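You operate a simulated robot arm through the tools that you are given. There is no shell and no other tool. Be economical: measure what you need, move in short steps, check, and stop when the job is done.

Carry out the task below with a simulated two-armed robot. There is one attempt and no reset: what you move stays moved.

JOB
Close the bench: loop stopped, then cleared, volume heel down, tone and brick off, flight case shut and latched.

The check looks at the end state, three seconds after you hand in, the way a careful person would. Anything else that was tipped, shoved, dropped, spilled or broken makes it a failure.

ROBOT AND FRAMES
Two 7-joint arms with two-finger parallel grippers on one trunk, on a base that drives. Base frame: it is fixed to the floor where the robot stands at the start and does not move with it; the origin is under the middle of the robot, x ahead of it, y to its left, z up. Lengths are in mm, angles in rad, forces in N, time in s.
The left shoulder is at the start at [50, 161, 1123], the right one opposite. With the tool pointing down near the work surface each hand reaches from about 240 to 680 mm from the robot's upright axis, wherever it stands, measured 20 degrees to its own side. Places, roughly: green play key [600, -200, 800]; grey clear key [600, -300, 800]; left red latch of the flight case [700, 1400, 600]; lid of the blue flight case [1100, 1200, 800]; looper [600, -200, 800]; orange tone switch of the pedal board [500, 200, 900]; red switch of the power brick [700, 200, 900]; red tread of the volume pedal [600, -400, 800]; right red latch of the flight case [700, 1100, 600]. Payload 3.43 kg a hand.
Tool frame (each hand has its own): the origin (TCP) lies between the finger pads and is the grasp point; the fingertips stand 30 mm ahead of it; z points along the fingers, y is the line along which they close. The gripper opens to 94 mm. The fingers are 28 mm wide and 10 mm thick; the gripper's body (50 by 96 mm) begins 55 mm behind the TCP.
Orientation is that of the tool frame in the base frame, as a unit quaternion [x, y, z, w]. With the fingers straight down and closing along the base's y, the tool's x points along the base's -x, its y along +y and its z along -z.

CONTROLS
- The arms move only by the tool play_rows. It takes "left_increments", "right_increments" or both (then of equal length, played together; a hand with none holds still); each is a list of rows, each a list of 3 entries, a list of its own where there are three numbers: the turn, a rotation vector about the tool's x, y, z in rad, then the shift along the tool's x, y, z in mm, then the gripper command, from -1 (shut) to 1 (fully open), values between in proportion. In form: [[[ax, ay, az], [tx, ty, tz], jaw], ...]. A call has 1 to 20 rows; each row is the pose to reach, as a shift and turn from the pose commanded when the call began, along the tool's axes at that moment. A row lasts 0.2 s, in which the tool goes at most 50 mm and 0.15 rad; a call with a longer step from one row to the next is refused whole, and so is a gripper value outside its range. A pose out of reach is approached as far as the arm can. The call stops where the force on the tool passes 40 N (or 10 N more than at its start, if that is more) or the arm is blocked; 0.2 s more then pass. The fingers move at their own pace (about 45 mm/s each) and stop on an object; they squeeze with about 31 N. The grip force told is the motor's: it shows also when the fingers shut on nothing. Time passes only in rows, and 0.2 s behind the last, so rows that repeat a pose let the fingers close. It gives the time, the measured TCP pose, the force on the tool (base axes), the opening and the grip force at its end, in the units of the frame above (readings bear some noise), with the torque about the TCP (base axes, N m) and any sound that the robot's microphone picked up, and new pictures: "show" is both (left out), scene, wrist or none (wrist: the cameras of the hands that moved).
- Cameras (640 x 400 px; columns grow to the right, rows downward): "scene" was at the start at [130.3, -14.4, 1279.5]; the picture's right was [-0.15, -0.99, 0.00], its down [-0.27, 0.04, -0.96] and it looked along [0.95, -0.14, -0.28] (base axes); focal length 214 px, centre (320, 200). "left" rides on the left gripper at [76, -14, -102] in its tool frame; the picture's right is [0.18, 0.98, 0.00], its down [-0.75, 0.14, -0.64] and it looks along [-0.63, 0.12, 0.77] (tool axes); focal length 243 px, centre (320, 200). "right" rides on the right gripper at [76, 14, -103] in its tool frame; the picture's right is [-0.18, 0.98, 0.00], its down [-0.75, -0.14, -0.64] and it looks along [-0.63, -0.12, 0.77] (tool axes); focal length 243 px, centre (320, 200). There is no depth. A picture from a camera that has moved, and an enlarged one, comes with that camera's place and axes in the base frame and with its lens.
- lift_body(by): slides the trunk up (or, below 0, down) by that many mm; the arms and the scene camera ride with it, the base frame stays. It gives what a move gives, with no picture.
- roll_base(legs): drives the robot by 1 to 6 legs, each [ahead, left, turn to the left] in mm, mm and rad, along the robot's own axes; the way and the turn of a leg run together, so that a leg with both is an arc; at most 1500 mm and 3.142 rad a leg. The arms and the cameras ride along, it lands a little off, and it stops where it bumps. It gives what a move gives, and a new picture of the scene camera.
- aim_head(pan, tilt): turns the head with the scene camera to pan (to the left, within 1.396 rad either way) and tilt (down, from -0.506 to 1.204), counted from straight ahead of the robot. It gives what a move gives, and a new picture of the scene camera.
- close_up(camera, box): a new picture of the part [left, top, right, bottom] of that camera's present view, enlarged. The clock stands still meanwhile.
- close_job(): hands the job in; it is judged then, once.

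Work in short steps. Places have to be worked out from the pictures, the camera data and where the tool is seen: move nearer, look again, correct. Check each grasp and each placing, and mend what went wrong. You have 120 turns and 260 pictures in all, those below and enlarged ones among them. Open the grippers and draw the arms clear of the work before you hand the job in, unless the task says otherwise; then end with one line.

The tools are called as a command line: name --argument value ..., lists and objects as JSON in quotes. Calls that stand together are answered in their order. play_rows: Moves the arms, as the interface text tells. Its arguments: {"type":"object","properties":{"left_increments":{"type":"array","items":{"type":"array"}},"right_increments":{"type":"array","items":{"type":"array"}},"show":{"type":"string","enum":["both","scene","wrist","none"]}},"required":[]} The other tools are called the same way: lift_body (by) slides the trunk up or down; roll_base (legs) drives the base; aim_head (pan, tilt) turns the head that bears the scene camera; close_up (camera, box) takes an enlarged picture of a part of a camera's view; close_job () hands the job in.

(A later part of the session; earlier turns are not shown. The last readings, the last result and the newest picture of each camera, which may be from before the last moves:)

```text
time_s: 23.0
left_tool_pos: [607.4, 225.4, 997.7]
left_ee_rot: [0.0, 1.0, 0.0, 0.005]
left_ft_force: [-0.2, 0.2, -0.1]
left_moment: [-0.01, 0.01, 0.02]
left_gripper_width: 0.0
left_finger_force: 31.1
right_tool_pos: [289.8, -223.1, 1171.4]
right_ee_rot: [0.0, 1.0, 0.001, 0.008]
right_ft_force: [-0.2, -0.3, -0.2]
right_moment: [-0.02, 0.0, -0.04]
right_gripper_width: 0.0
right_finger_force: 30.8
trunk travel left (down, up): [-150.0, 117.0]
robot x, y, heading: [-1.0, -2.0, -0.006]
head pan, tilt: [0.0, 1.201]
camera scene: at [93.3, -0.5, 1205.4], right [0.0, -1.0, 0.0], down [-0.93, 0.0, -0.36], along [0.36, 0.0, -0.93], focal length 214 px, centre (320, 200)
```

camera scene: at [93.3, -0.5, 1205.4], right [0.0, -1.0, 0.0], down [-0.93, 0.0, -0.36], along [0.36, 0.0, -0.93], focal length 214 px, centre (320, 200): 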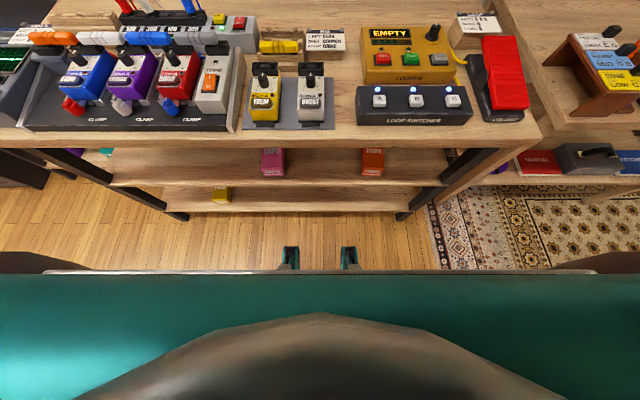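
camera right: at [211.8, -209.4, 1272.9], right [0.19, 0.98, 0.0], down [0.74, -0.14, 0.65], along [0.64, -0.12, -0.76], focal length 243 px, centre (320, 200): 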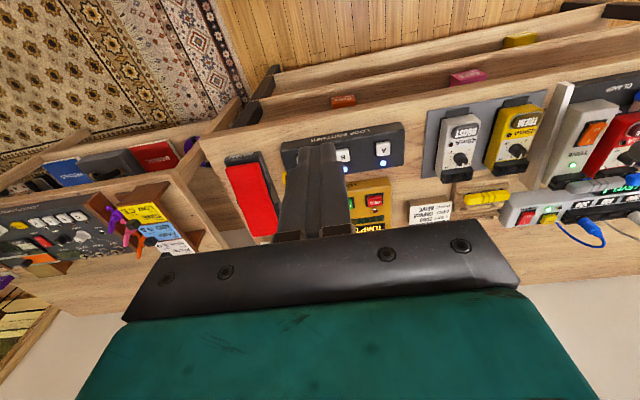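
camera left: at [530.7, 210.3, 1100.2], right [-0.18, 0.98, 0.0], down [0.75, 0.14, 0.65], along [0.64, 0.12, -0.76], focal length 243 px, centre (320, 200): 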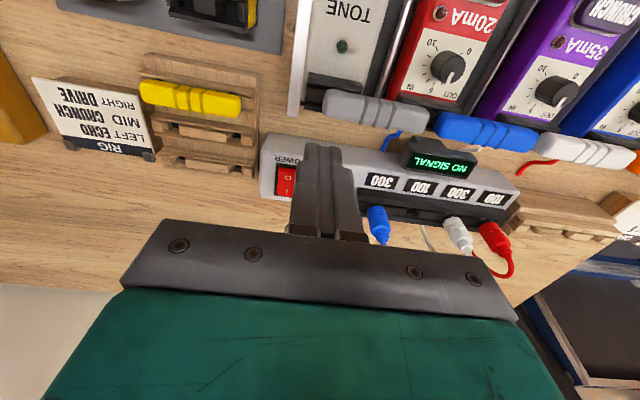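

There's ample room (bench front at x≈356, base front ≈230). I'll drive forward 80 mm.

roll_base --legs '[[80, 0, 0]]'

close_up --camera "left" --box '[180, 0, 460, 240]'

```text
time_s: 24.0
left_tool_pos: [687.9, 226.7, 998.0]
left_ee_rot: [0.0, 1.0, 0.0, 0.006]
left_ft_force: [0.4, 0.2, 0.1]
left_moment: [0.02, 0.02, 0.02]
left_gripper_width: 0.0
left_finger_force: 30.8
right_tool_pos: [369.4, -223.3, 1170.7]
right_ee_rot: [0.001, 1.0, 0.001, 0.007]
right_ft_force: [-0.2, -0.6, -1.3]
right_moment: [-0.01, 0.02, -0.02]
right_gripper_width: 0.0
right_finger_force: 30.7
trunk travel left (down, up): [-150.0, 117.0]
robot x, y, heading: [80.4, 3.5, 0.005]
head pan, tilt: [0.0, 1.201]
camera scene: at [173.4, -0.5, 1205.3], right [0.0, -1.0, 0.0], down [-0.93, 0.0, -0.36], along [0.36, 0.0, -0.93], focal length 214 px, centre (320, 200)
```

scene: 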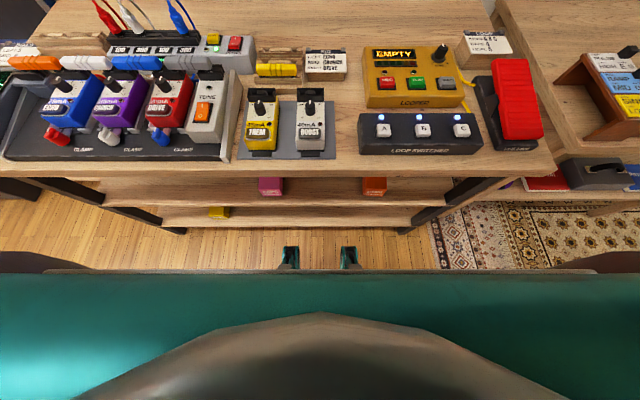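

```text
1.67 times, centred on (320, 120) of left
camera zoom: at [610.3, 211.4, 1099.5], right [-0.18, 0.98, 0.0], down [0.75, 0.14, 0.65], along [0.64, 0.12, -0.76], focal length 404 px, centre (320, 333)
```

zoom: 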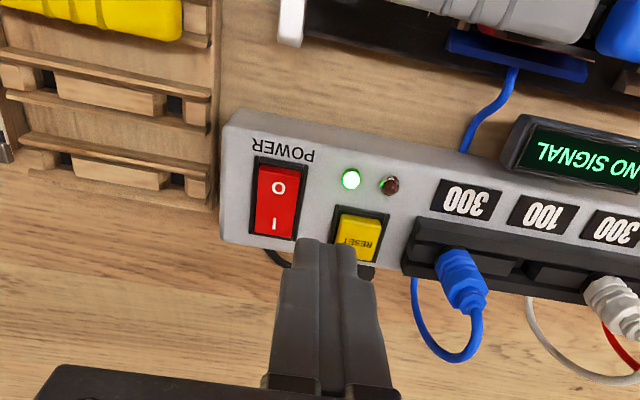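

The rocker spans x≈688–728 at y≈204. I'll press its near O half at x≈693.

play_rows --left_increments '[[[0, 0, 0], [-5, -24, 30], -1], [[0, 0, 0], [-5, -24, 65], -1], [[0, 0, 0], [-5, -24, 80], -1], [[0, 0, 0], [-5, -24, 85], -1], [[0, 0, 0], [-5, -24, 89], -1], [[0, 0, 0], [-5, -24, 93], -1], [[0, 0, 0], [-5, -24, 97], -1], [[0, 0, 0], [-5, -24, 101], -1], [[0, 0, 0], [-5, -24, 105], -1], [[0, 0, 0], [-5, -24, 109], -1]]' --show "wrist"

close_up --camera "scene" --box '[100, 0, 280, 120]'

```text
time_s: 26.2
left_tool_pos: [693.1, 203.5, 891.5]
left_ee_rot: [-0.001, 1.0, -0.001, 0.007]
left_ft_force: [-2.6, 1.0, 9.1]
left_moment: [0.01, -0.05, -0.04]
left_gripper_width: 0.1
left_finger_force: 31.1
right_tool_pos: [367.6, -225.6, 1171.8]
right_ee_rot: [0.001, 1.0, 0.001, 0.008]
right_ft_force: [0.7, -0.6, 0.6]
right_moment: [0.0, 0.02, 0.01]
right_gripper_width: 0.0
right_finger_force: 31.3
trunk travel left (down, up): [-150.0, 117.0]
robot x, y, heading: [77.6, 0.5, 0.001]
head pan, tilt: [0.0, 1.201]
camera left: at [615.3, 187.3, 992.9], right [-0.19, 0.98, 0.0], down [0.74, 0.14, 0.65], along [0.64, 0.12, -0.76], focal length 243 px, centre (320, 200)
```

left: 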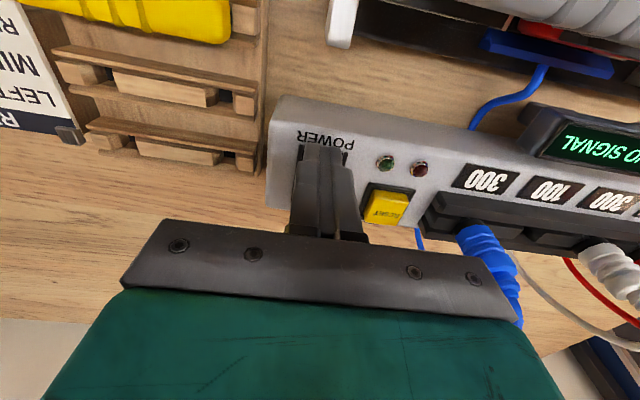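

```text
3.33 times, centred on (190, 60) of scene
camera zoom: at [171.6, -0.6, 1205.7], right [0.0, -1.0, 0.0], down [-0.93, 0.0, -0.36], along [0.36, 0.0, -0.93], focal length 715 px, centre (753, 667)
```

zoom: 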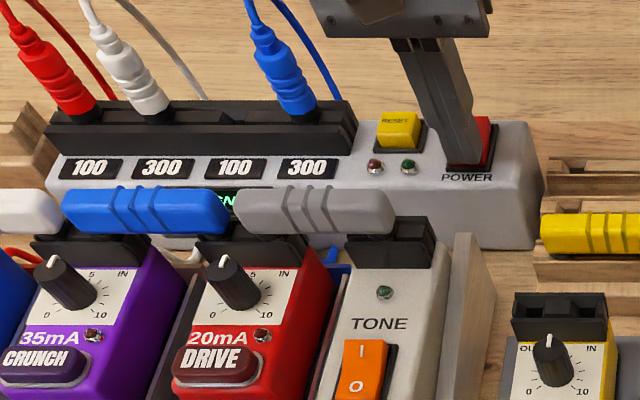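

The brick's green LED is off. I'll raise the left hand and fold it back.

play_rows --left_increments '[[[0, 0, 0], [0, 0, -40], -1], [[0, 0, 0], [0, 0, -85], -1], [[0, 0, 0], [0, 0, -130], -1], [[0, 0, 0], [30, 0, -165], -1], [[0, 0, 0], [65, 0, -195], -1], [[0, 0, 0], [100, 0, -225], -1], [[0, 0, 0], [135, 0, -250], -1], [[0, 0, 0], [175, 0, -265], -1], [[0, 0, 0], [215, 0, -270], -1], [[0, 0, 0], [260, 0, -270], -1], [[0, 0, 0], [290, 0, -270], -1]]' --show "none"

aim_head --pan 0.85 --tilt 0.35

close_up --camera "scene" --box '[160, 100, 640, 400]'

```text
time_s: 28.6
left_tool_pos: [401.6, 204.0, 1156.3]
left_ee_rot: [-0.001, 1.0, 0.0, 0.005]
left_ft_force: [0.4, 0.3, 0.3]
left_moment: [-0.02, 0.02, 0.01]
left_gripper_width: 0.1
left_finger_force: 31.0
right_tool_pos: [367.7, -224.6, 1170.8]
right_ee_rot: [0.0, 1.0, 0.001, 0.007]
right_ft_force: [-0.7, -0.2, 0.0]
right_moment: [0.02, 0.03, -0.01]
right_gripper_width: 0.2
right_finger_force: 30.8
trunk travel left (down, up): [-150.0, 117.0]
robot x, y, heading: [79.2, 1.6, 0.003]
head pan, tilt: [0.0, 1.201]
```

```text
time_s: 29.8
left_tool_pos: [402.3, 203.3, 1157.0]
left_ee_rot: [-0.001, 1.0, 0.0, 0.005]
left_ft_force: [-0.2, -0.6, 0.0]
left_moment: [0.0, 0.02, 0.0]
left_gripper_width: 0.0
left_finger_force: 30.9
right_tool_pos: [368.2, -224.1, 1171.8]
right_ee_rot: [0.001, 1.0, 0.001, 0.007]
right_ft_force: [-0.2, 0.3, -0.2]
right_moment: [-0.03, 0.01, -0.01]
right_gripper_width: 0.0
right_finger_force: 30.7
trunk travel left (down, up): [-150.0, 117.0]
robot x, y, heading: [78.3, -0.8, 0.0]
head pan, tilt: [0.85, 0.351]
camera scene: at [178.3, 69.4, 1272.7], right [0.75, -0.66, 0.0], down [-0.23, -0.26, -0.94], along [0.62, 0.7, -0.34], focal length 214 px, centre (320, 200)
```

scene: 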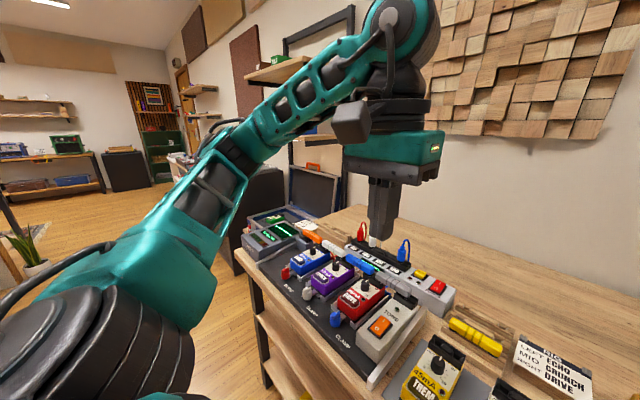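

```text
1.33 times, centred on (400, 250) of scene
camera zoom: at [178.3, 69.4, 1272.7], right [0.75, -0.66, 0.0], down [-0.23, -0.26, -0.94], along [0.62, 0.7, -0.34], focal length 286 px, centre (213, 133)
```

zoom: 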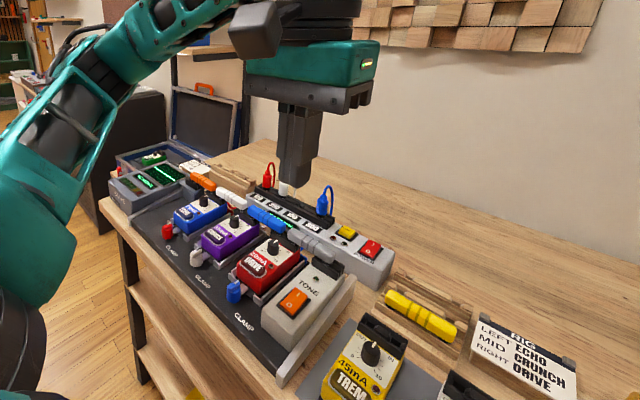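

The flight case lies beyond the left end of the bench. I'll back off 200 mm and drive left to stand in front of it.

roll_base --legs '[[-220, 0, 0], [0, 1250, 0]]'

aim_head --pan 0.0 --tilt 0.4

```text
time_s: 37.3
left_tool_pos: [182.7, 1441.1, 1156.5]
left_ee_rot: [0.0, 1.0, 0.0, 0.006]
left_ft_force: [-0.2, -0.2, 0.1]
left_moment: [0.01, 0.0, 0.0]
left_gripper_width: 0.0
left_finger_force: 30.9
right_tool_pos: [148.8, 1014.4, 1170.8]
right_ee_rot: [0.002, 1.0, 0.001, 0.008]
right_ft_force: [-0.3, 0.7, 0.7]
right_moment: [-0.01, 0.0, 0.01]
right_gripper_width: 0.0
right_finger_force: 31.3
trunk travel left (down, up): [-150.0, 117.0]
robot x, y, heading: [-140.1, 1238.4, 0.005]
head pan, tilt: [0.85, 0.351]
camera scene: at [-40.4, 1308.5, 1272.8], right [0.75, -0.66, 0.0], down [-0.23, -0.26, -0.94], along [0.62, 0.7, -0.34], focal length 214 px, centre (320, 200)
```

scene: 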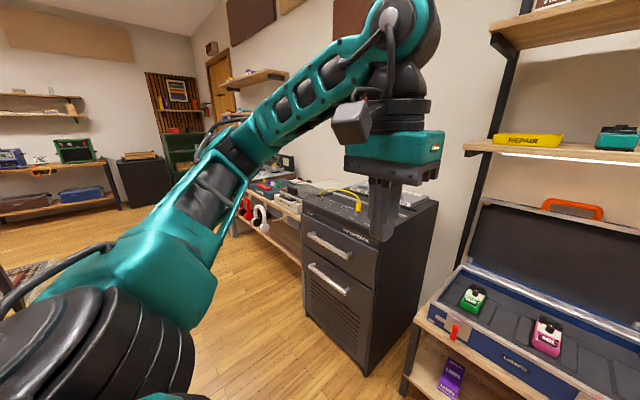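

```text
time_s: 38.5
left_tool_pos: [184.6, 1443.6, 1157.0]
left_ee_rot: [0.0, 1.0, 0.0, 0.005]
left_ft_force: [-0.3, 0.1, -0.1]
left_moment: [0.01, -0.03, 0.02]
left_gripper_width: 0.1
left_finger_force: 30.9
right_tool_pos: [149.9, 1015.7, 1171.7]
right_ee_rot: [0.002, 1.0, 0.0, 0.008]
right_ft_force: [1.0, -0.6, -0.6]
right_moment: [0.0, -0.02, -0.02]
right_gripper_width: 0.0
right_finger_force: 31.1
trunk travel left (down, up): [-150.0, 117.0]
robot x, y, heading: [-142.0, 1234.2, -0.002]
head pan, tilt: [0.0, 0.4]
camera scene: at [-9.4, 1238.4, 1268.2], right [0.0, -1.0, 0.0], down [-0.39, 0.0, -0.92], along [0.92, 0.0, -0.39], focal length 214 px, centre (320, 200)
```

scene: 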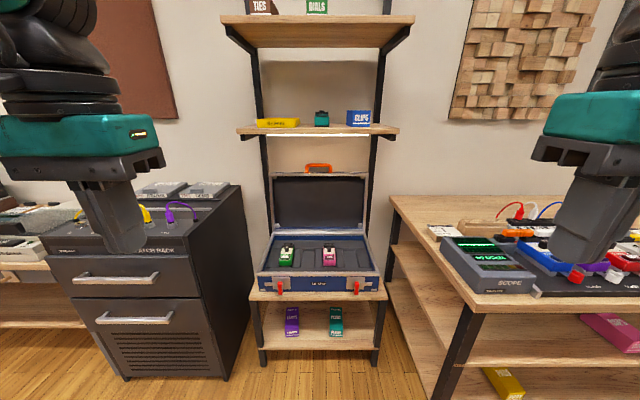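

close_up --camera "scene" --box '[240, 150, 400, 300]'

close_up --camera "scene" --box '[250, 240, 310, 300]'

close_up --camera "scene" --box '[335, 240, 395, 300]'

```text
2.67 times, centred on (320, 225) of scene
camera zoom: at [-9.4, 1238.4, 1268.2], right [0.0, -1.0, 0.0], down [-0.39, 0.0, -0.92], along [0.92, 0.0, -0.39], focal length 572 px, centre (320, 133)
```

zoom: 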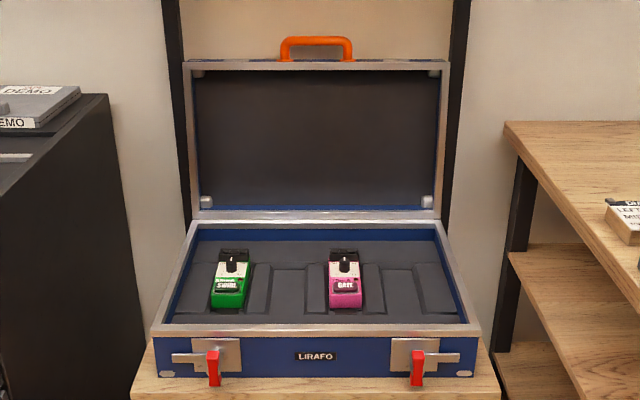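

```text
6.67 times, centred on (280, 270) of scene
camera zoom: at [-9.4, 1238.4, 1268.2], right [0.0, -1.0, 0.0], down [-0.39, 0.0, -0.92], along [0.92, 0.0, -0.39], focal length 1430 px, centre (587, -267)
```

zoom: 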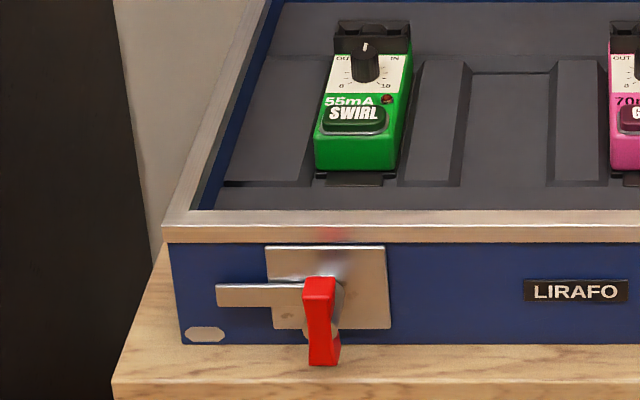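

```text
6.67 times, centred on (365, 270) of scene
camera zoom: at [-9.4, 1238.4, 1268.2], right [0.0, -1.0, 0.0], down [-0.39, 0.0, -0.92], along [0.92, 0.0, -0.39], focal length 1430 px, centre (20, -267)
```

zoom: 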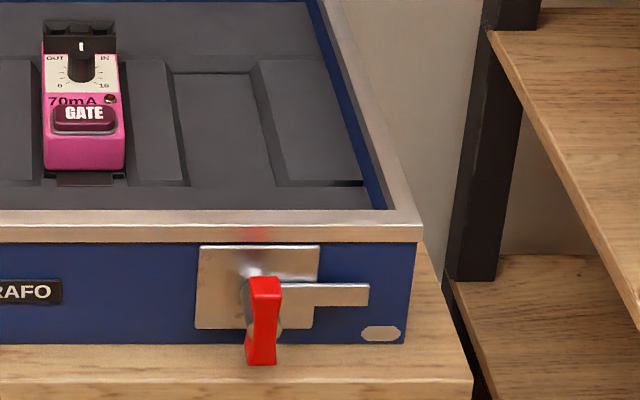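

The lid stands open (slightly past vertical) with an orange handle on its edge; the latches are turn-buttons with red levers hanging down and bars pointing outward. I'll drive closer to measure.

roll_base --legs '[[400, 10, 0]]'

close_up --camera "scene" --box '[160, 60, 480, 260]'

```text
time_s: 41.0
left_tool_pos: [585.7, 1448.7, 1155.8]
left_ee_rot: [0.002, 1.0, 0.0, 0.004]
left_ft_force: [0.4, -0.5, 0.2]
left_moment: [-0.01, 0.02, 0.01]
left_gripper_width: 0.1
left_finger_force: 31.2
right_tool_pos: [548.6, 1022.9, 1170.6]
right_ee_rot: [0.003, 1.0, 0.001, 0.008]
right_ft_force: [0.9, 0.5, 0.1]
right_moment: [0.01, 0.01, 0.01]
right_gripper_width: 0.1
right_finger_force: 31.0
trunk travel left (down, up): [-150.0, 117.0]
robot x, y, heading: [258.7, 1247.5, -0.006]
head pan, tilt: [0.0, 0.4]
camera scene: at [391.0, 1246.1, 1268.2], right [-0.01, -1.0, 0.0], down [-0.39, 0.0, -0.92], along [0.92, -0.01, -0.39], focal length 214 px, centre (320, 200)
```

scene: 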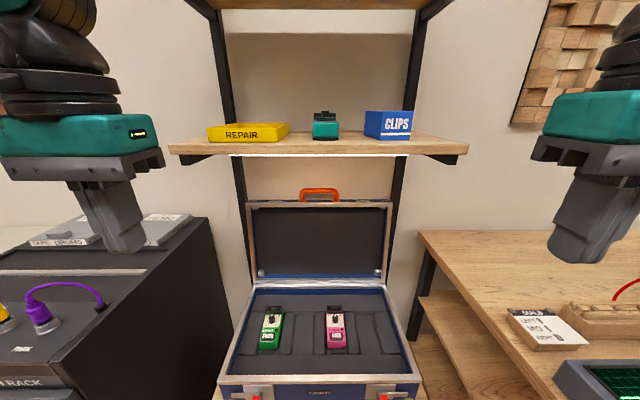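

```text
2.00 times, centred on (320, 160) of scene
camera zoom: at [391.0, 1246.1, 1268.2], right [-0.01, -1.0, 0.0], down [-0.39, 0.0, -0.92], along [0.92, -0.01, -0.39], focal length 429 px, centre (320, 280)
```

zoom: 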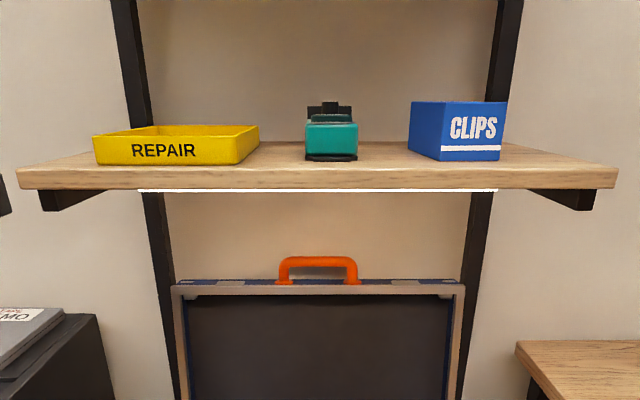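

Measured: handle bar ≈ [1138, 1245, 983], hinge ≈ [1055, –, 625], case front ≈ x 729 and z≈615, shelf front edge at x≈966, z≈1155 above. The approach must be horizontal, so I'll pitch the right tool forward and open it a bit while still at a safe distance.

play_rows --right_increments '[[[0, -0.14, 0], [-20, 0, 12], -0.5], [[0, -0.28, 0], [-40, 0, 24], -0.2], [[0, -0.42, 0], [-60, 0, 36], 0.1], [[0, -0.56, 0], [-80, 0, 48], 0.1], [[0, -0.7, 0], [-100, 0, 60], 0.1], [[0, -0.84, 0], [-120, 0, 72], 0.1], [[0, -0.98, 0], [-140, 0, 84], 0.1], [[0, -1.12, 0], [-160, 0, 96], 0.1], [[0, -1.26, 0], [-180, 0, 108], 0.1], [[0, -1.4, 0], [-200, 0, 120], 0.1], [[0, -1.5, 0], [-220, 0, 130], 0.1]]'

```text
time_s: 43.4
left_tool_pos: [584.1, 1447.5, 1157.4]
left_ee_rot: [0.003, 1.0, 0.001, 0.005]
left_ft_force: [-0.3, 0.3, 0.4]
left_moment: [-0.03, 0.0, 0.0]
left_gripper_width: 0.0
left_finger_force: 30.9
right_tool_pos: [736.7, 1005.8, 1076.4]
right_ee_rot: [0.002, 0.792, 0.003, 0.611]
right_ft_force: [-0.7, -0.6, -0.2]
right_moment: [-0.01, 0.0, 0.02]
right_gripper_width: 51.7
right_finger_force: 0.1
right hand out of reach, approached as far as the arm can: row 10, 11
trunk travel left (down, up): [-150.0, 117.0]
robot x, y, heading: [260.6, 1246.9, -0.003]
head pan, tilt: [0.0, 0.4]
camera scene: at [390.6, 1245.9, 1268.2], right [-0.01, -1.0, 0.0], down [-0.39, 0.0, -0.92], along [0.92, -0.01, -0.39], focal length 214 px, centre (320, 200)
camera right: at [618.7, 1020.8, 1028.9], right [0.05, 0.98, 0.19], down [-0.43, -0.15, 0.89], along [0.9, -0.12, 0.42], focal length 243 px, centre (320, 200)
```

scene: 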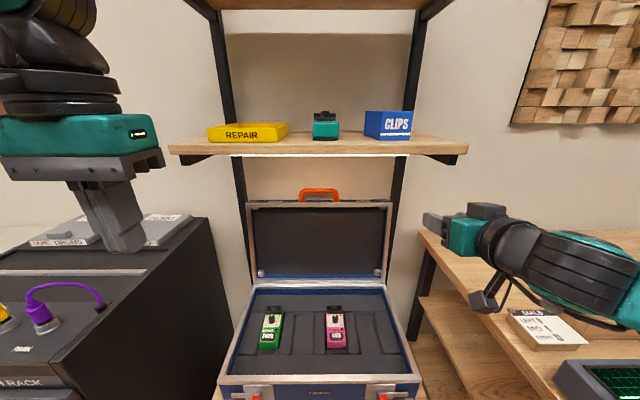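
right: 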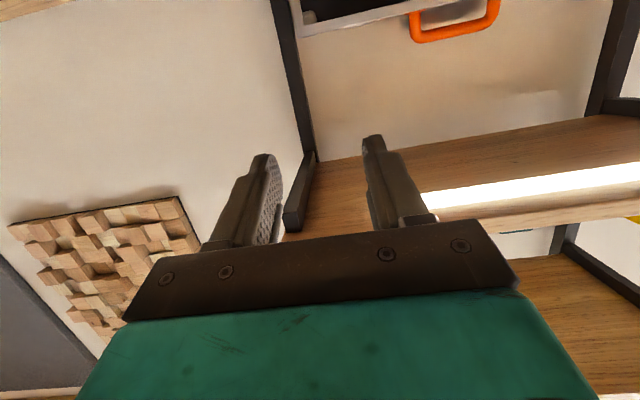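

The tool now points forward, about 15° down. I'll try rolling it 90° so the fingers close vertically around the handle bar.

play_rows --right_increments '[[[0, 0, 0.14], [0, 0, 0], 0.1], [[0, 0, 0.28], [0, 0, 0], 0.1], [[0, 0, 0.42], [0, 0, 0], 0.1], [[0, 0, 0.56], [0, 0, 0], 0.1], [[0, 0, 0.7], [0, 0, 0], 0.1], [[0, 0, 0.84], [0, 0, 0], 0.1], [[0, 0, 0.98], [0, 0, 0], 0.1], [[0, 0, 1.12], [0, 0, 0], 0.1], [[0, 0, 1.26], [0, 0, 0], 0.1], [[0, 0, 1.4], [0, 0, 0], 0.1], [[0, 0, 1.54], [0, 0, 0], 0.1]]'

```text
time_s: 45.8
left_tool_pos: [584.0, 1448.7, 1155.9]
left_ee_rot: [0.003, 1.0, 0.001, 0.005]
left_ft_force: [0.1, 0.7, -1.2]
left_moment: [0.03, 0.0, 0.01]
left_gripper_width: 0.0
left_finger_force: 31.1
right_tool_pos: [736.4, 1007.7, 1075.7]
right_ee_rot: [0.554, 0.567, 0.427, 0.436]
right_ft_force: [-0.2, -0.3, 0.2]
right_moment: [-0.03, -0.01, 0.0]
right_gripper_width: 51.8
right_finger_force: 0.1
trunk travel left (down, up): [-150.0, 117.0]
robot x, y, heading: [257.4, 1248.5, -0.011]
head pan, tilt: [0.0, 0.4]
camera scene: at [390.6, 1246.0, 1268.2], right [-0.01, -1.0, 0.0], down [-0.39, 0.0, -0.92], along [0.92, -0.01, -0.39], focal length 214 px, centre (320, 200)
camera right: at [640.9, 1082.6, 1114.1], right [0.25, -0.16, 0.95], down [-0.65, -0.76, 0.04], along [0.72, -0.63, -0.3], focal length 243 px, centre (320, 200)
```

scene: 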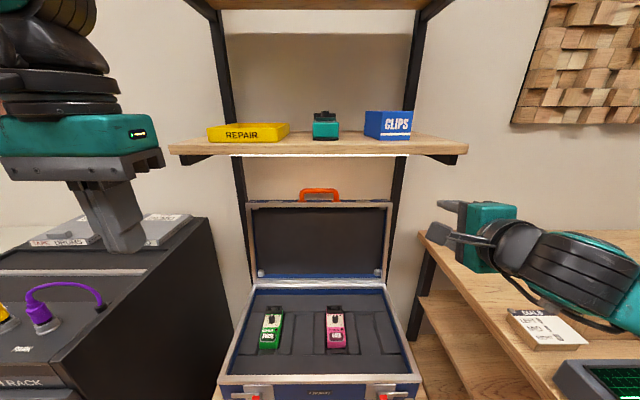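
right: 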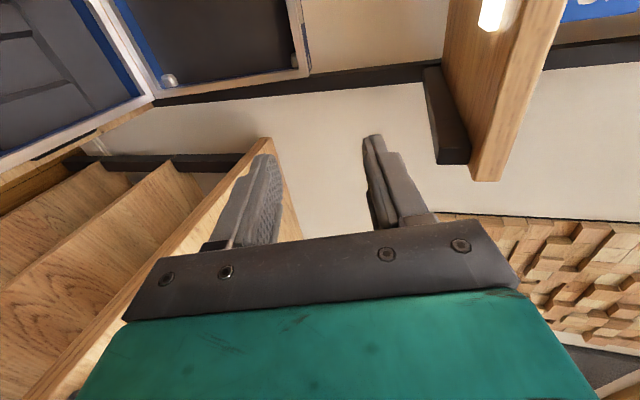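

The roll works. I'll drive 90 mm forward and 150 mm left so the handle is in comfortable reach of the right arm.

roll_base --legs '[[90, 150, 0]]'

close_up --camera "scene" --box '[260, 100, 460, 240]'

```text
time_s: 47.3
left_tool_pos: [674.7, 1597.7, 1156.6]
left_ee_rot: [0.001, 1.0, -0.001, 0.005]
left_ft_force: [-0.1, 0.5, 0.2]
left_moment: [-0.01, -0.02, -0.02]
left_gripper_width: 0.0
left_finger_force: 30.8
right_tool_pos: [827.6, 1156.0, 1075.9]
right_ee_rot: [0.553, 0.568, 0.428, 0.435]
right_ft_force: [0.1, 0.0, 0.5]
right_moment: [-0.03, 0.01, 0.0]
right_gripper_width: 51.8
right_finger_force: 0.1
trunk travel left (down, up): [-150.0, 117.0]
robot x, y, heading: [351.7, 1395.3, -0.004]
head pan, tilt: [0.0, 0.4]
camera scene: at [481.6, 1395.3, 1268.2], right [0.0, -1.0, 0.0], down [-0.39, 0.0, -0.92], along [0.92, 0.0, -0.39], focal length 214 px, centre (320, 200)
```

scene: 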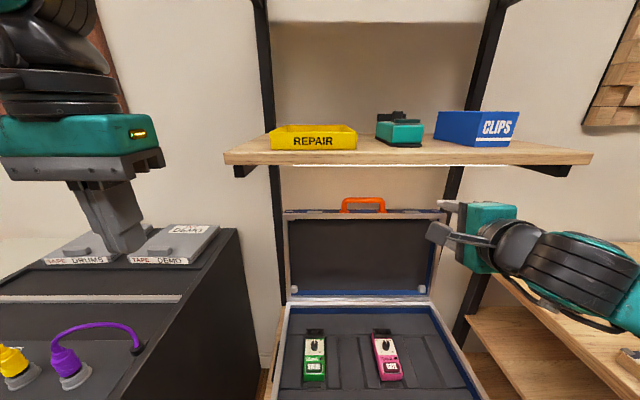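

```text
2.86 times, centred on (360, 170) of scene
camera zoom: at [481.6, 1395.3, 1268.2], right [0.0, -1.0, 0.0], down [-0.39, 0.0, -0.92], along [0.92, 0.0, -0.39], focal length 613 px, centre (206, 286)
```

zoom: 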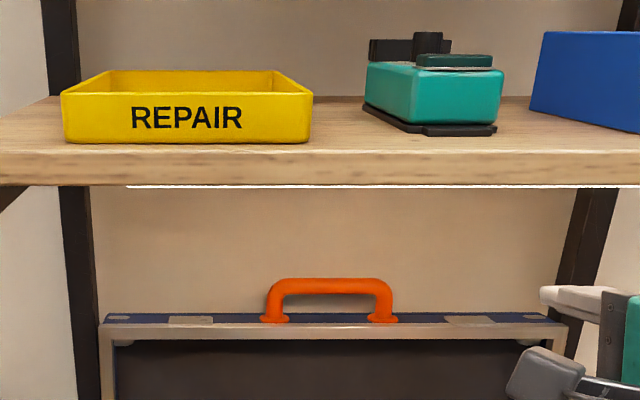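

The handle bar looks to be at x≈1140–1185, y≈1241, z≈972. I'll bring the hand to about 150 mm before it and re-measure with the wrist camera.

play_rows --right_increments '[[[0, 0, 0], [20, -12, 38], -0.15], [[0, 0, 0], [40, -24, 76], -0.15], [[0, 0, 0], [60, -35, 115], -0.15], [[0, 0, 0], [80, -43, 150], -0.15], [[0, 0, 0], [85, -44, 167], -0.15]]'

close_up --camera "scene" --box '[260, 100, 460, 240]'

```text
time_s: 48.7
left_tool_pos: [675.4, 1595.7, 1157.4]
left_ee_rot: [0.002, 1.0, 0.0, 0.005]
left_ft_force: [0.4, -1.3, 0.0]
left_moment: [0.01, -0.04, 0.02]
left_gripper_width: 0.0
left_finger_force: 30.8
right_tool_pos: [958.0, 1297.1, 1043.6]
right_ee_rot: [0.551, 0.561, 0.474, 0.395]
right_ft_force: [0.2, 0.0, -0.6]
right_moment: [0.0, 0.0, 0.0]
right_gripper_width: 39.6
right_finger_force: 0.1
right hand out of reach, approached as far as the arm can: row 1, 2, 3, 4, 5
trunk travel left (down, up): [-150.0, 117.0]
robot x, y, heading: [353.8, 1397.2, -0.011]
head pan, tilt: [0.0, 0.4]
stopped in row 5 (right hand): the arm was blocked; the commanded pose is now the measured one
camera scene: at [482.1, 1393.0, 1268.1], right [-0.01, -1.0, 0.0], down [-0.39, 0.0, -0.92], along [0.92, 0.0, -0.39], focal length 214 px, centre (320, 200)
camera right: at [856.4, 1361.4, 1088.8], right [0.25, -0.24, 0.94], down [-0.59, -0.8, -0.04], along [0.76, -0.55, -0.35], focal length 243 px, centre (320, 200)
```

scene: 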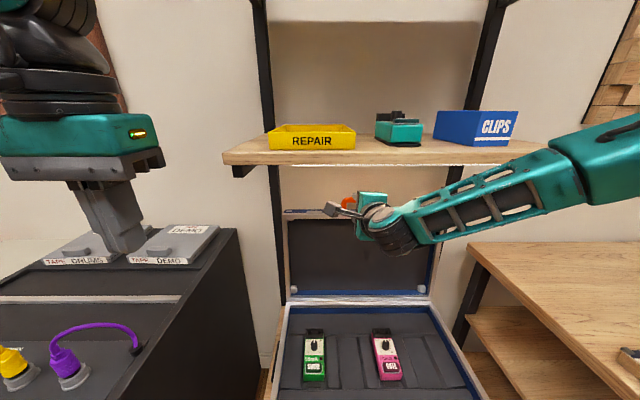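
right: 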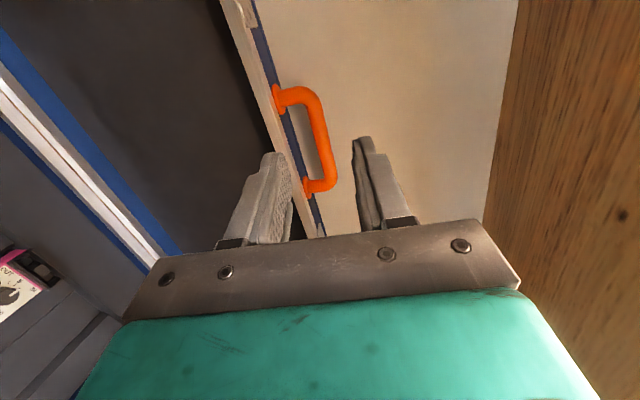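

```text
2.86 times, centred on (360, 170) of scene
camera zoom: at [482.1, 1393.0, 1268.1], right [-0.01, -1.0, 0.0], down [-0.39, 0.0, -0.92], along [0.92, 0.0, -0.39], focal length 613 px, centre (206, 286)
```

zoom: 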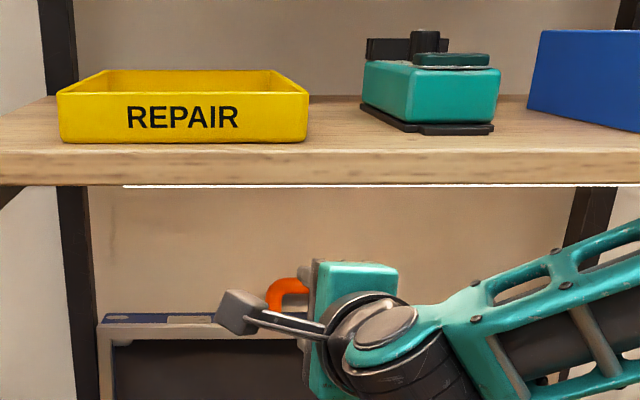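

Triangulating from both cameras puts the bar at about [1163, 1244, 978]. The arm folded too tightly in the last move, so I'll continue outward to a point about 60 mm before the bar.

play_rows --right_increments '[[[0, 0, 0], [-15, -2, 30], -0.15], [[0, 0, 0], [-30, -4, 60], -0.15], [[0, 0, 0], [-45, -6, 90], -0.15], [[0, 0, 0], [-60, -8, 120], -0.15], [[0, 0, 0], [-72, -9, 148], -0.15]]'

close_up --camera "scene" --box '[260, 140, 460, 240]'

```text
time_s: 49.9
left_tool_pos: [675.4, 1596.7, 1157.2]
left_ee_rot: [0.001, 1.0, -0.001, 0.005]
left_ft_force: [-0.9, -0.2, -0.3]
left_moment: [-0.01, -0.01, 0.01]
left_gripper_width: 0.2
left_finger_force: 31.5
right_tool_pos: [976.7, 1291.1, 1037.9]
right_ee_rot: [0.553, 0.561, 0.472, 0.396]
right_ft_force: [-0.8, -0.2, 0.5]
right_moment: [0.0, 0.05, -0.04]
right_gripper_width: 39.8
right_finger_force: 0.0
right hand out of reach, approached as far as the arm can: row 1, 2, 3, 4, 5
trunk travel left (down, up): [-150.0, 117.0]
robot x, y, heading: [353.1, 1396.3, -0.004]
head pan, tilt: [0.0, 0.4]
camera scene: at [481.4, 1394.9, 1268.2], right [0.0, -1.0, 0.0], down [-0.39, 0.0, -0.92], along [0.92, 0.0, -0.39], focal length 214 px, centre (320, 200)
camera right: at [876.1, 1356.1, 1082.6], right [0.26, -0.24, 0.94], down [-0.6, -0.8, -0.04], along [0.76, -0.55, -0.35], focal length 243 px, centre (320, 200)
```

scene: 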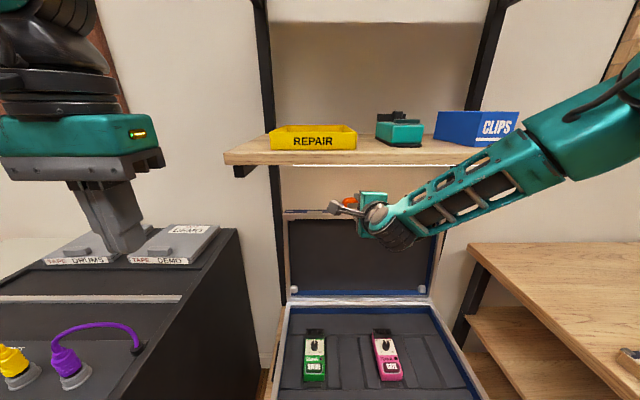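
right: 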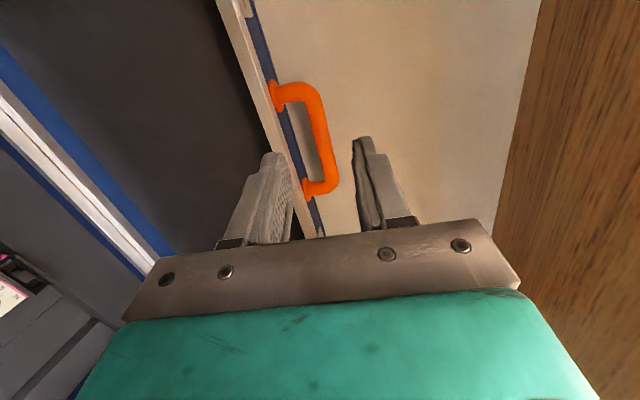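

```text
3.20 times, centred on (360, 190) of scene
camera zoom: at [481.4, 1394.9, 1268.2], right [0.0, -1.0, 0.0], down [-0.39, 0.0, -0.92], along [0.92, 0.0, -0.39], focal length 686 px, centre (192, 232)
```

zoom: 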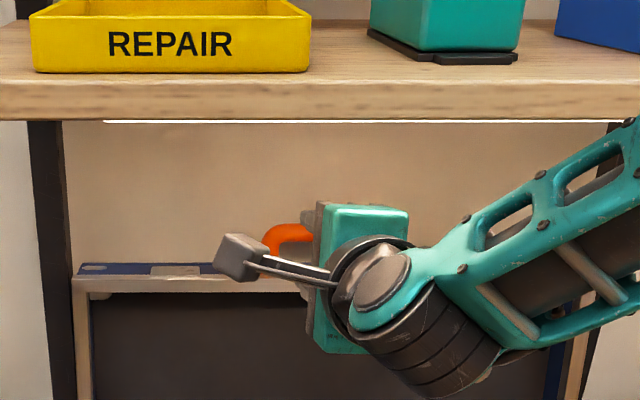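

Still limited in that wrist posture. The forearm comes in from the right, so yawing the tool left (natural direction) should lengthen the reach; the vertical pinch still works at that yaw.

play_rows --right_increments '[[[0, 0.13, 0], [-10, 0, 5], -0.15], [[0, 0.26, 0], [-20, 0, 15], -0.15], [[0, 0.39, 0], [-30, 0, 30], -0.15], [[0, 0.52, 0], [-45, -2, 50], -0.15], [[0, 0.6, 0], [-60, -4, 75], -0.15], [[0, 0.6, 0], [-64, -6, 105], -0.15], [[0, 0.6, 0], [-64, -8, 129], -0.15]]'

```text
time_s: 51.5
left_tool_pos: [674.5, 1597.7, 1156.1]
left_ee_rot: [0.002, 1.0, 0.001, 0.005]
left_ft_force: [-0.2, -0.3, -0.1]
left_moment: [-0.01, 0.03, 0.0]
left_gripper_width: 0.0
left_finger_force: 31.3
right_tool_pos: [1104.7, 1241.8, 995.2]
right_ee_rot: [0.386, 0.653, 0.616, 0.212]
right_ft_force: [-0.6, -0.2, -0.8]
right_moment: [0.0, -0.01, 0.01]
right_gripper_width: 40.2
right_finger_force: 0.0
right hand out of reach, approached as far as the arm can: row 1, 2, 3
trunk travel left (down, up): [-150.0, 117.0]
robot x, y, heading: [353.3, 1396.6, -0.007]
head pan, tilt: [0.0, 0.4]
camera scene: at [481.6, 1395.2, 1268.2], right [0.0, -1.0, 0.0], down [-0.39, 0.0, -0.92], along [0.92, 0.0, -0.39], focal length 214 px, centre (320, 200)
camera right: at [986.1, 1233.7, 1040.3], right [0.35, -0.2, 0.91], down [-0.06, -0.98, -0.19], along [0.93, 0.02, -0.36], focal length 243 px, centre (320, 200)
```

scene: 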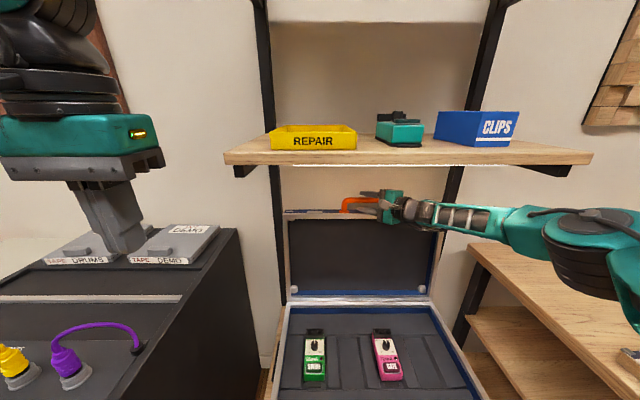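
right: 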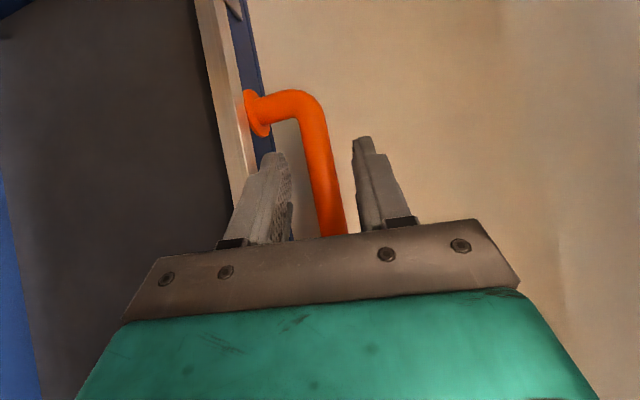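

The fingers straddle the bar's height and the reach is fine now. I'll advance about 55 mm so the bar sits between the pads, then check before closing.

play_rows --right_increments '[[[0, 0, 0], [-12, -1, 14], -0.15], [[0, 0, 0], [-24, -2, 28], -0.15], [[0, 0, 0], [-36, -3, 42], -0.15]]'

close_up --camera "scene" --box '[310, 160, 450, 250]'

```text
time_s: 52.3
left_tool_pos: [675.7, 1598.6, 1155.9]
left_ee_rot: [0.001, 1.0, 0.001, 0.005]
left_ft_force: [-0.6, -0.1, 0.0]
left_moment: [-0.02, -0.01, -0.03]
left_gripper_width: 0.2
left_finger_force: 30.8
right_tool_pos: [1129.0, 1244.7, 988.9]
right_ee_rot: [0.386, 0.654, 0.615, 0.211]
right_ft_force: [-0.9, -0.4, 0.5]
right_moment: [0.0, 0.0, 0.02]
right_gripper_width: 40.0
right_finger_force: 0.0
right hand out of reach, approached as far as the arm can: row 2, 3
trunk travel left (down, up): [-150.0, 117.0]
robot x, y, heading: [353.0, 1393.2, -0.009]
head pan, tilt: [0.0, 0.4]
camera scene: at [481.5, 1395.1, 1268.2], right [0.0, -1.0, 0.0], down [-0.39, 0.0, -0.92], along [0.92, 0.0, -0.39], focal length 214 px, centre (320, 200)
camera right: at [1009.8, 1235.8, 1033.3], right [0.35, -0.2, 0.91], down [-0.06, -0.98, -0.19], along [0.93, 0.02, -0.36], focal length 243 px, centre (320, 200)
```

scene: 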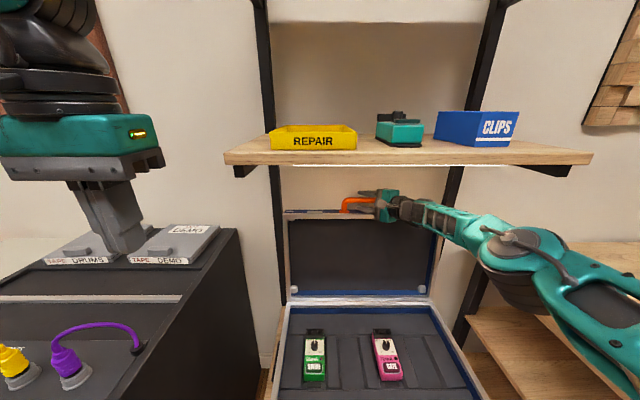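
right: 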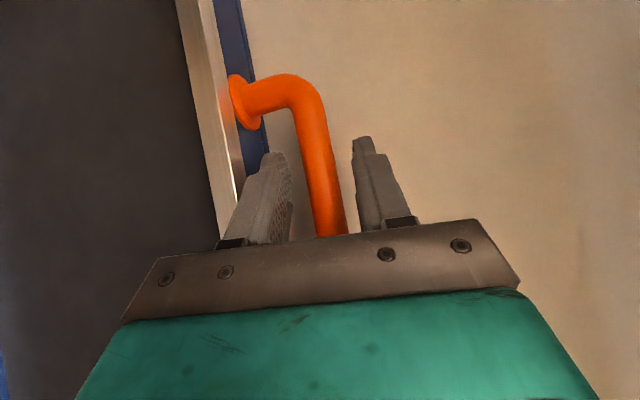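

```text
4.44 times, centred on (380, 205) of scene
camera zoom: at [481.5, 1395.1, 1268.2], right [0.0, -1.0, 0.0], down [-0.39, 0.0, -0.92], along [0.92, 0.0, -0.39], focal length 953 px, centre (53, 178)
```

zoom: 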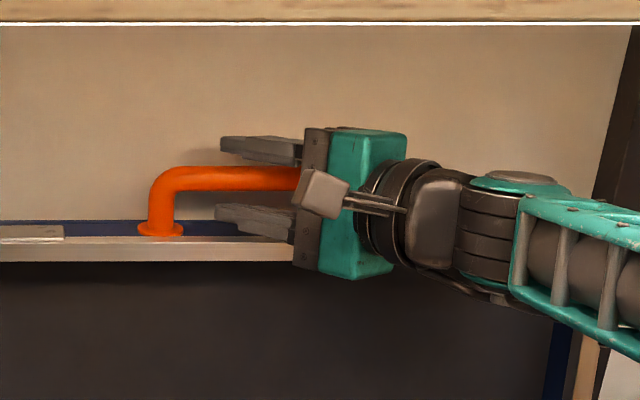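

The arm is at its limit with the bar just at the fingertips. I'll lower the trunk 9 mm to center vertically and drive 35 mm forward to bring the pads onto the bar.

lift_body --by -9

roll_base --legs '[[33, 0, 0]]'

close_up --camera "right" --box '[120, 0, 520, 250]'

close_up --camera "scene" --box '[310, 160, 450, 250]'

```text
time_s: 52.9
left_tool_pos: [674.7, 1597.0, 1148.0]
left_ee_rot: [0.002, 1.0, 0.0, 0.005]
left_ft_force: [0.3, -0.5, 0.7]
left_moment: [0.02, 0.0, -0.02]
left_gripper_width: 0.0
left_finger_force: 30.8
right_tool_pos: [1129.6, 1244.7, 981.4]
right_ee_rot: [0.386, 0.655, 0.615, 0.212]
right_ft_force: [-1.0, -1.0, 0.2]
right_moment: [-0.01, -0.01, -0.01]
right_gripper_width: 39.4
right_finger_force: 0.1
trunk travel left (down, up): [-141.0, 126.0]
robot x, y, heading: [351.0, 1397.1, -0.009]
head pan, tilt: [0.0, 0.4]
```

```text
time_s: 53.8
left_tool_pos: [698.6, 1596.9, 1148.1]
left_ee_rot: [0.002, 1.0, 0.0, 0.005]
left_ft_force: [0.9, 0.5, -0.2]
left_moment: [-0.01, 0.0, 0.05]
left_gripper_width: 0.1
left_finger_force: 31.3
right_tool_pos: [1149.1, 1243.5, 979.5]
right_ee_rot: [0.385, 0.654, 0.619, 0.202]
right_ft_force: [-12.2, -0.8, 4.4]
right_moment: [-0.22, 0.62, -0.7]
right_gripper_width: 40.1
right_finger_force: 0.0
trunk travel left (down, up): [-141.0, 126.0]
robot x, y, heading: [375.6, 1398.2, -0.009]
head pan, tilt: [0.0, 0.4]
stopped in leg 1: the force on the tool passed its limit (the readings are from after the stop); the commanded pose is now the measured one
camera scene: at [503.9, 1394.7, 1259.5], right [-0.01, -1.0, 0.0], down [-0.39, 0.0, -0.92], along [0.92, -0.01, -0.39], focal length 214 px, centre (320, 200)
```

scene: 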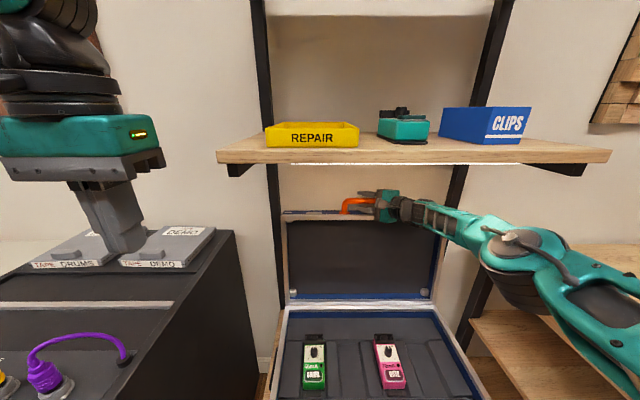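

```text
1.60 times, centred on (320, 125) of right
camera zoom: at [1030.3, 1233.2, 1026.1], right [0.36, -0.2, 0.91], down [-0.04, -0.98, -0.2], along [0.93, 0.03, -0.36], focal length 388 px, centre (320, 320)
```

zoom: 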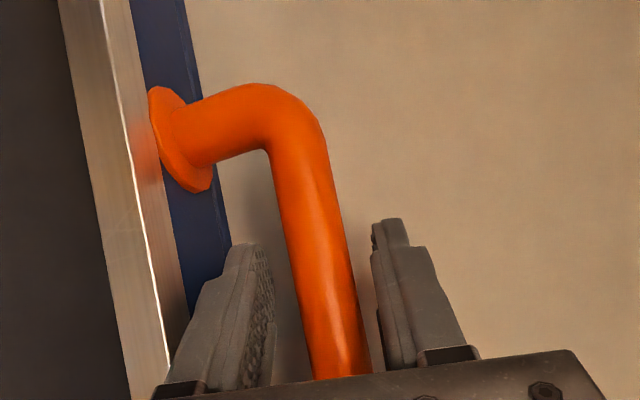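

```text
4.44 times, centred on (380, 205) of scene
camera zoom: at [503.9, 1394.7, 1259.5], right [-0.01, -1.0, 0.0], down [-0.39, 0.0, -0.92], along [0.92, -0.01, -0.39], focal length 953 px, centre (53, 178)
```

zoom: 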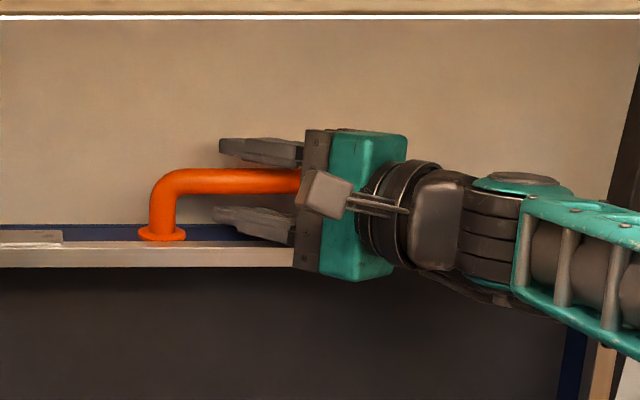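

The bar now lies between the finger pads (the body touched the rim lightly). I'll close the gripper.

play_rows --right_increments '[[[0, 0, 0], [0, 0, 0], -0.5], [[0, 0, 0], [0, 0, 0], -1], [[0, 0, 0], [0, 0, 0], -1], [[0, 0, 0], [0, 0, 0], -1]]' --show "wrist"

```text
time_s: 54.8
left_tool_pos: [699.5, 1596.9, 1147.9]
left_ee_rot: [0.001, 1.0, 0.0, 0.006]
left_ft_force: [0.5, 0.4, 0.2]
left_moment: [0.0, -0.01, -0.02]
left_gripper_width: 0.2
left_finger_force: 31.5
right_tool_pos: [1150.0, 1243.6, 982.1]
right_ee_rot: [0.383, 0.654, 0.619, 0.207]
right_ft_force: [-6.7, -2.2, 16.0]
right_moment: [-0.92, 0.27, 0.45]
right_gripper_width: 24.6
right_finger_force: 44.7
trunk travel left (down, up): [-141.0, 126.0]
robot x, y, heading: [375.6, 1394.5, -0.007]
head pan, tilt: [0.0, 0.4]
camera right: at [1030.5, 1233.3, 1028.0], right [0.36, -0.2, 0.91], down [-0.04, -0.98, -0.2], along [0.93, 0.03, -0.36], focal length 243 px, centre (320, 200)
```

right: 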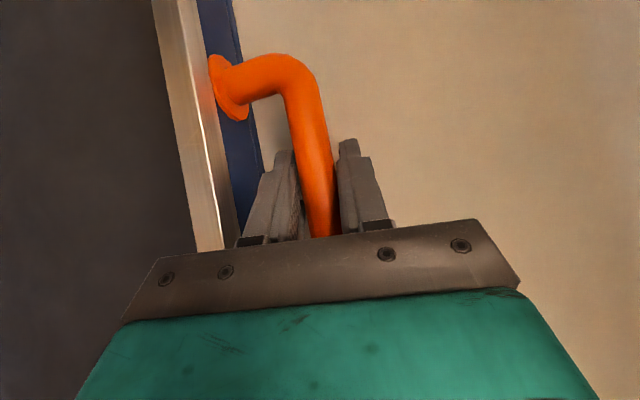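

Grip is firm on the 24 mm bar. I'll pull gently toward the robot about 60 mm along the hinge arc.

play_rows --right_increments '[[[0, 0, 0], [6.5, 0, -7.8], -1], [[0, 0, 0], [13, -0.5, -15.6], -1], [[0, 0, 0], [19.5, -1.5, -23.4], -1], [[0, 0, 0], [26, -2.5, -31.2], -1], [[0, 0, 0], [32.5, -3.5, -39], -1], [[0, 0, 0], [39, -4.5, -46.8], -1]]'

```text
time_s: 56.2
left_tool_pos: [699.7, 1599.5, 1147.2]
left_ee_rot: [0.001, 1.0, 0.0, 0.006]
left_ft_force: [0.1, 0.0, 0.1]
left_moment: [0.02, 0.05, 0.01]
left_gripper_width: 0.0
left_finger_force: 31.0
right_tool_pos: [1089.7, 1244.8, 991.6]
right_ee_rot: [0.385, 0.654, 0.619, 0.203]
right_ft_force: [1.1, 1.8, 13.2]
right_moment: [-0.4, -0.03, 0.15]
right_gripper_width: 24.0
right_finger_force: 45.1
trunk travel left (down, up): [-141.0, 126.0]
robot x, y, heading: [380.7, 1396.1, -0.005]
head pan, tilt: [0.0, 0.4]
camera scene: at [504.6, 1395.3, 1259.4], right [-0.01, -1.0, 0.0], down [-0.39, 0.0, -0.92], along [0.92, -0.01, -0.39], focal length 214 px, centre (320, 200)
camera right: at [970.6, 1233.1, 1036.7], right [0.36, -0.2, 0.91], down [-0.04, -0.98, -0.2], along [0.93, 0.03, -0.36], focal length 243 px, centre (320, 200)
```

scene: 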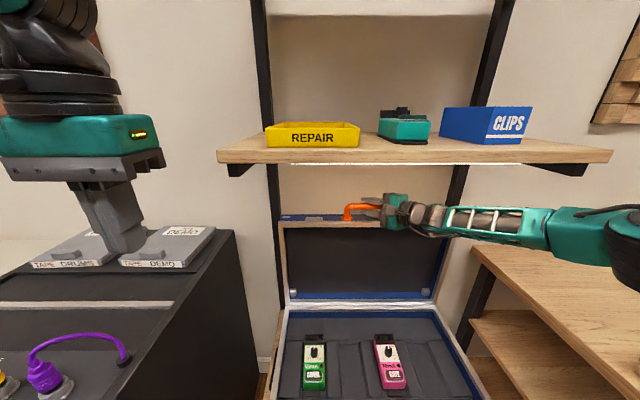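
right: 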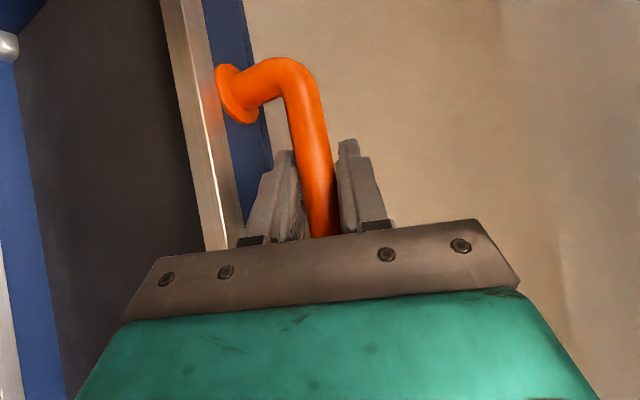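

The lid follows. Near the top of the arc the motion is almost level, so I'll back the base 80 mm, which carries the lid past vertical and gives the arm room for later.

roll_base --legs '[[-80, 0, 0]]'

```text
time_s: 57.2
left_tool_pos: [622.4, 1598.3, 1147.7]
left_ee_rot: [0.002, 1.0, -0.001, 0.004]
left_ft_force: [0.3, -0.5, -0.1]
left_moment: [-0.01, -0.03, -0.01]
left_gripper_width: 0.0
left_finger_force: 30.8
right_tool_pos: [1011.7, 1243.0, 987.5]
right_ee_rot: [0.387, 0.655, 0.616, 0.202]
right_ft_force: [0.0, 5.1, -2.7]
right_moment: [-0.02, 0.21, -0.1]
right_gripper_width: 23.9
right_finger_force: 45.3
trunk travel left (down, up): [-141.0, 126.0]
robot x, y, heading: [299.9, 1398.3, -0.005]
head pan, tilt: [0.0, 0.4]
camera scene: at [427.0, 1395.6, 1259.1], right [-0.01, -1.0, 0.0], down [-0.39, 0.0, -0.92], along [0.92, -0.01, -0.39], focal length 214 px, centre (320, 200)
```

scene: 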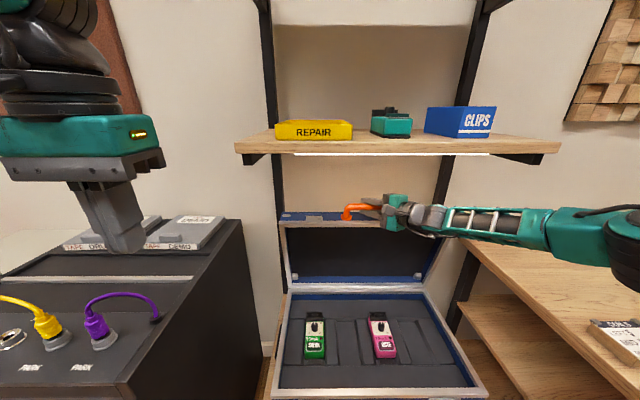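

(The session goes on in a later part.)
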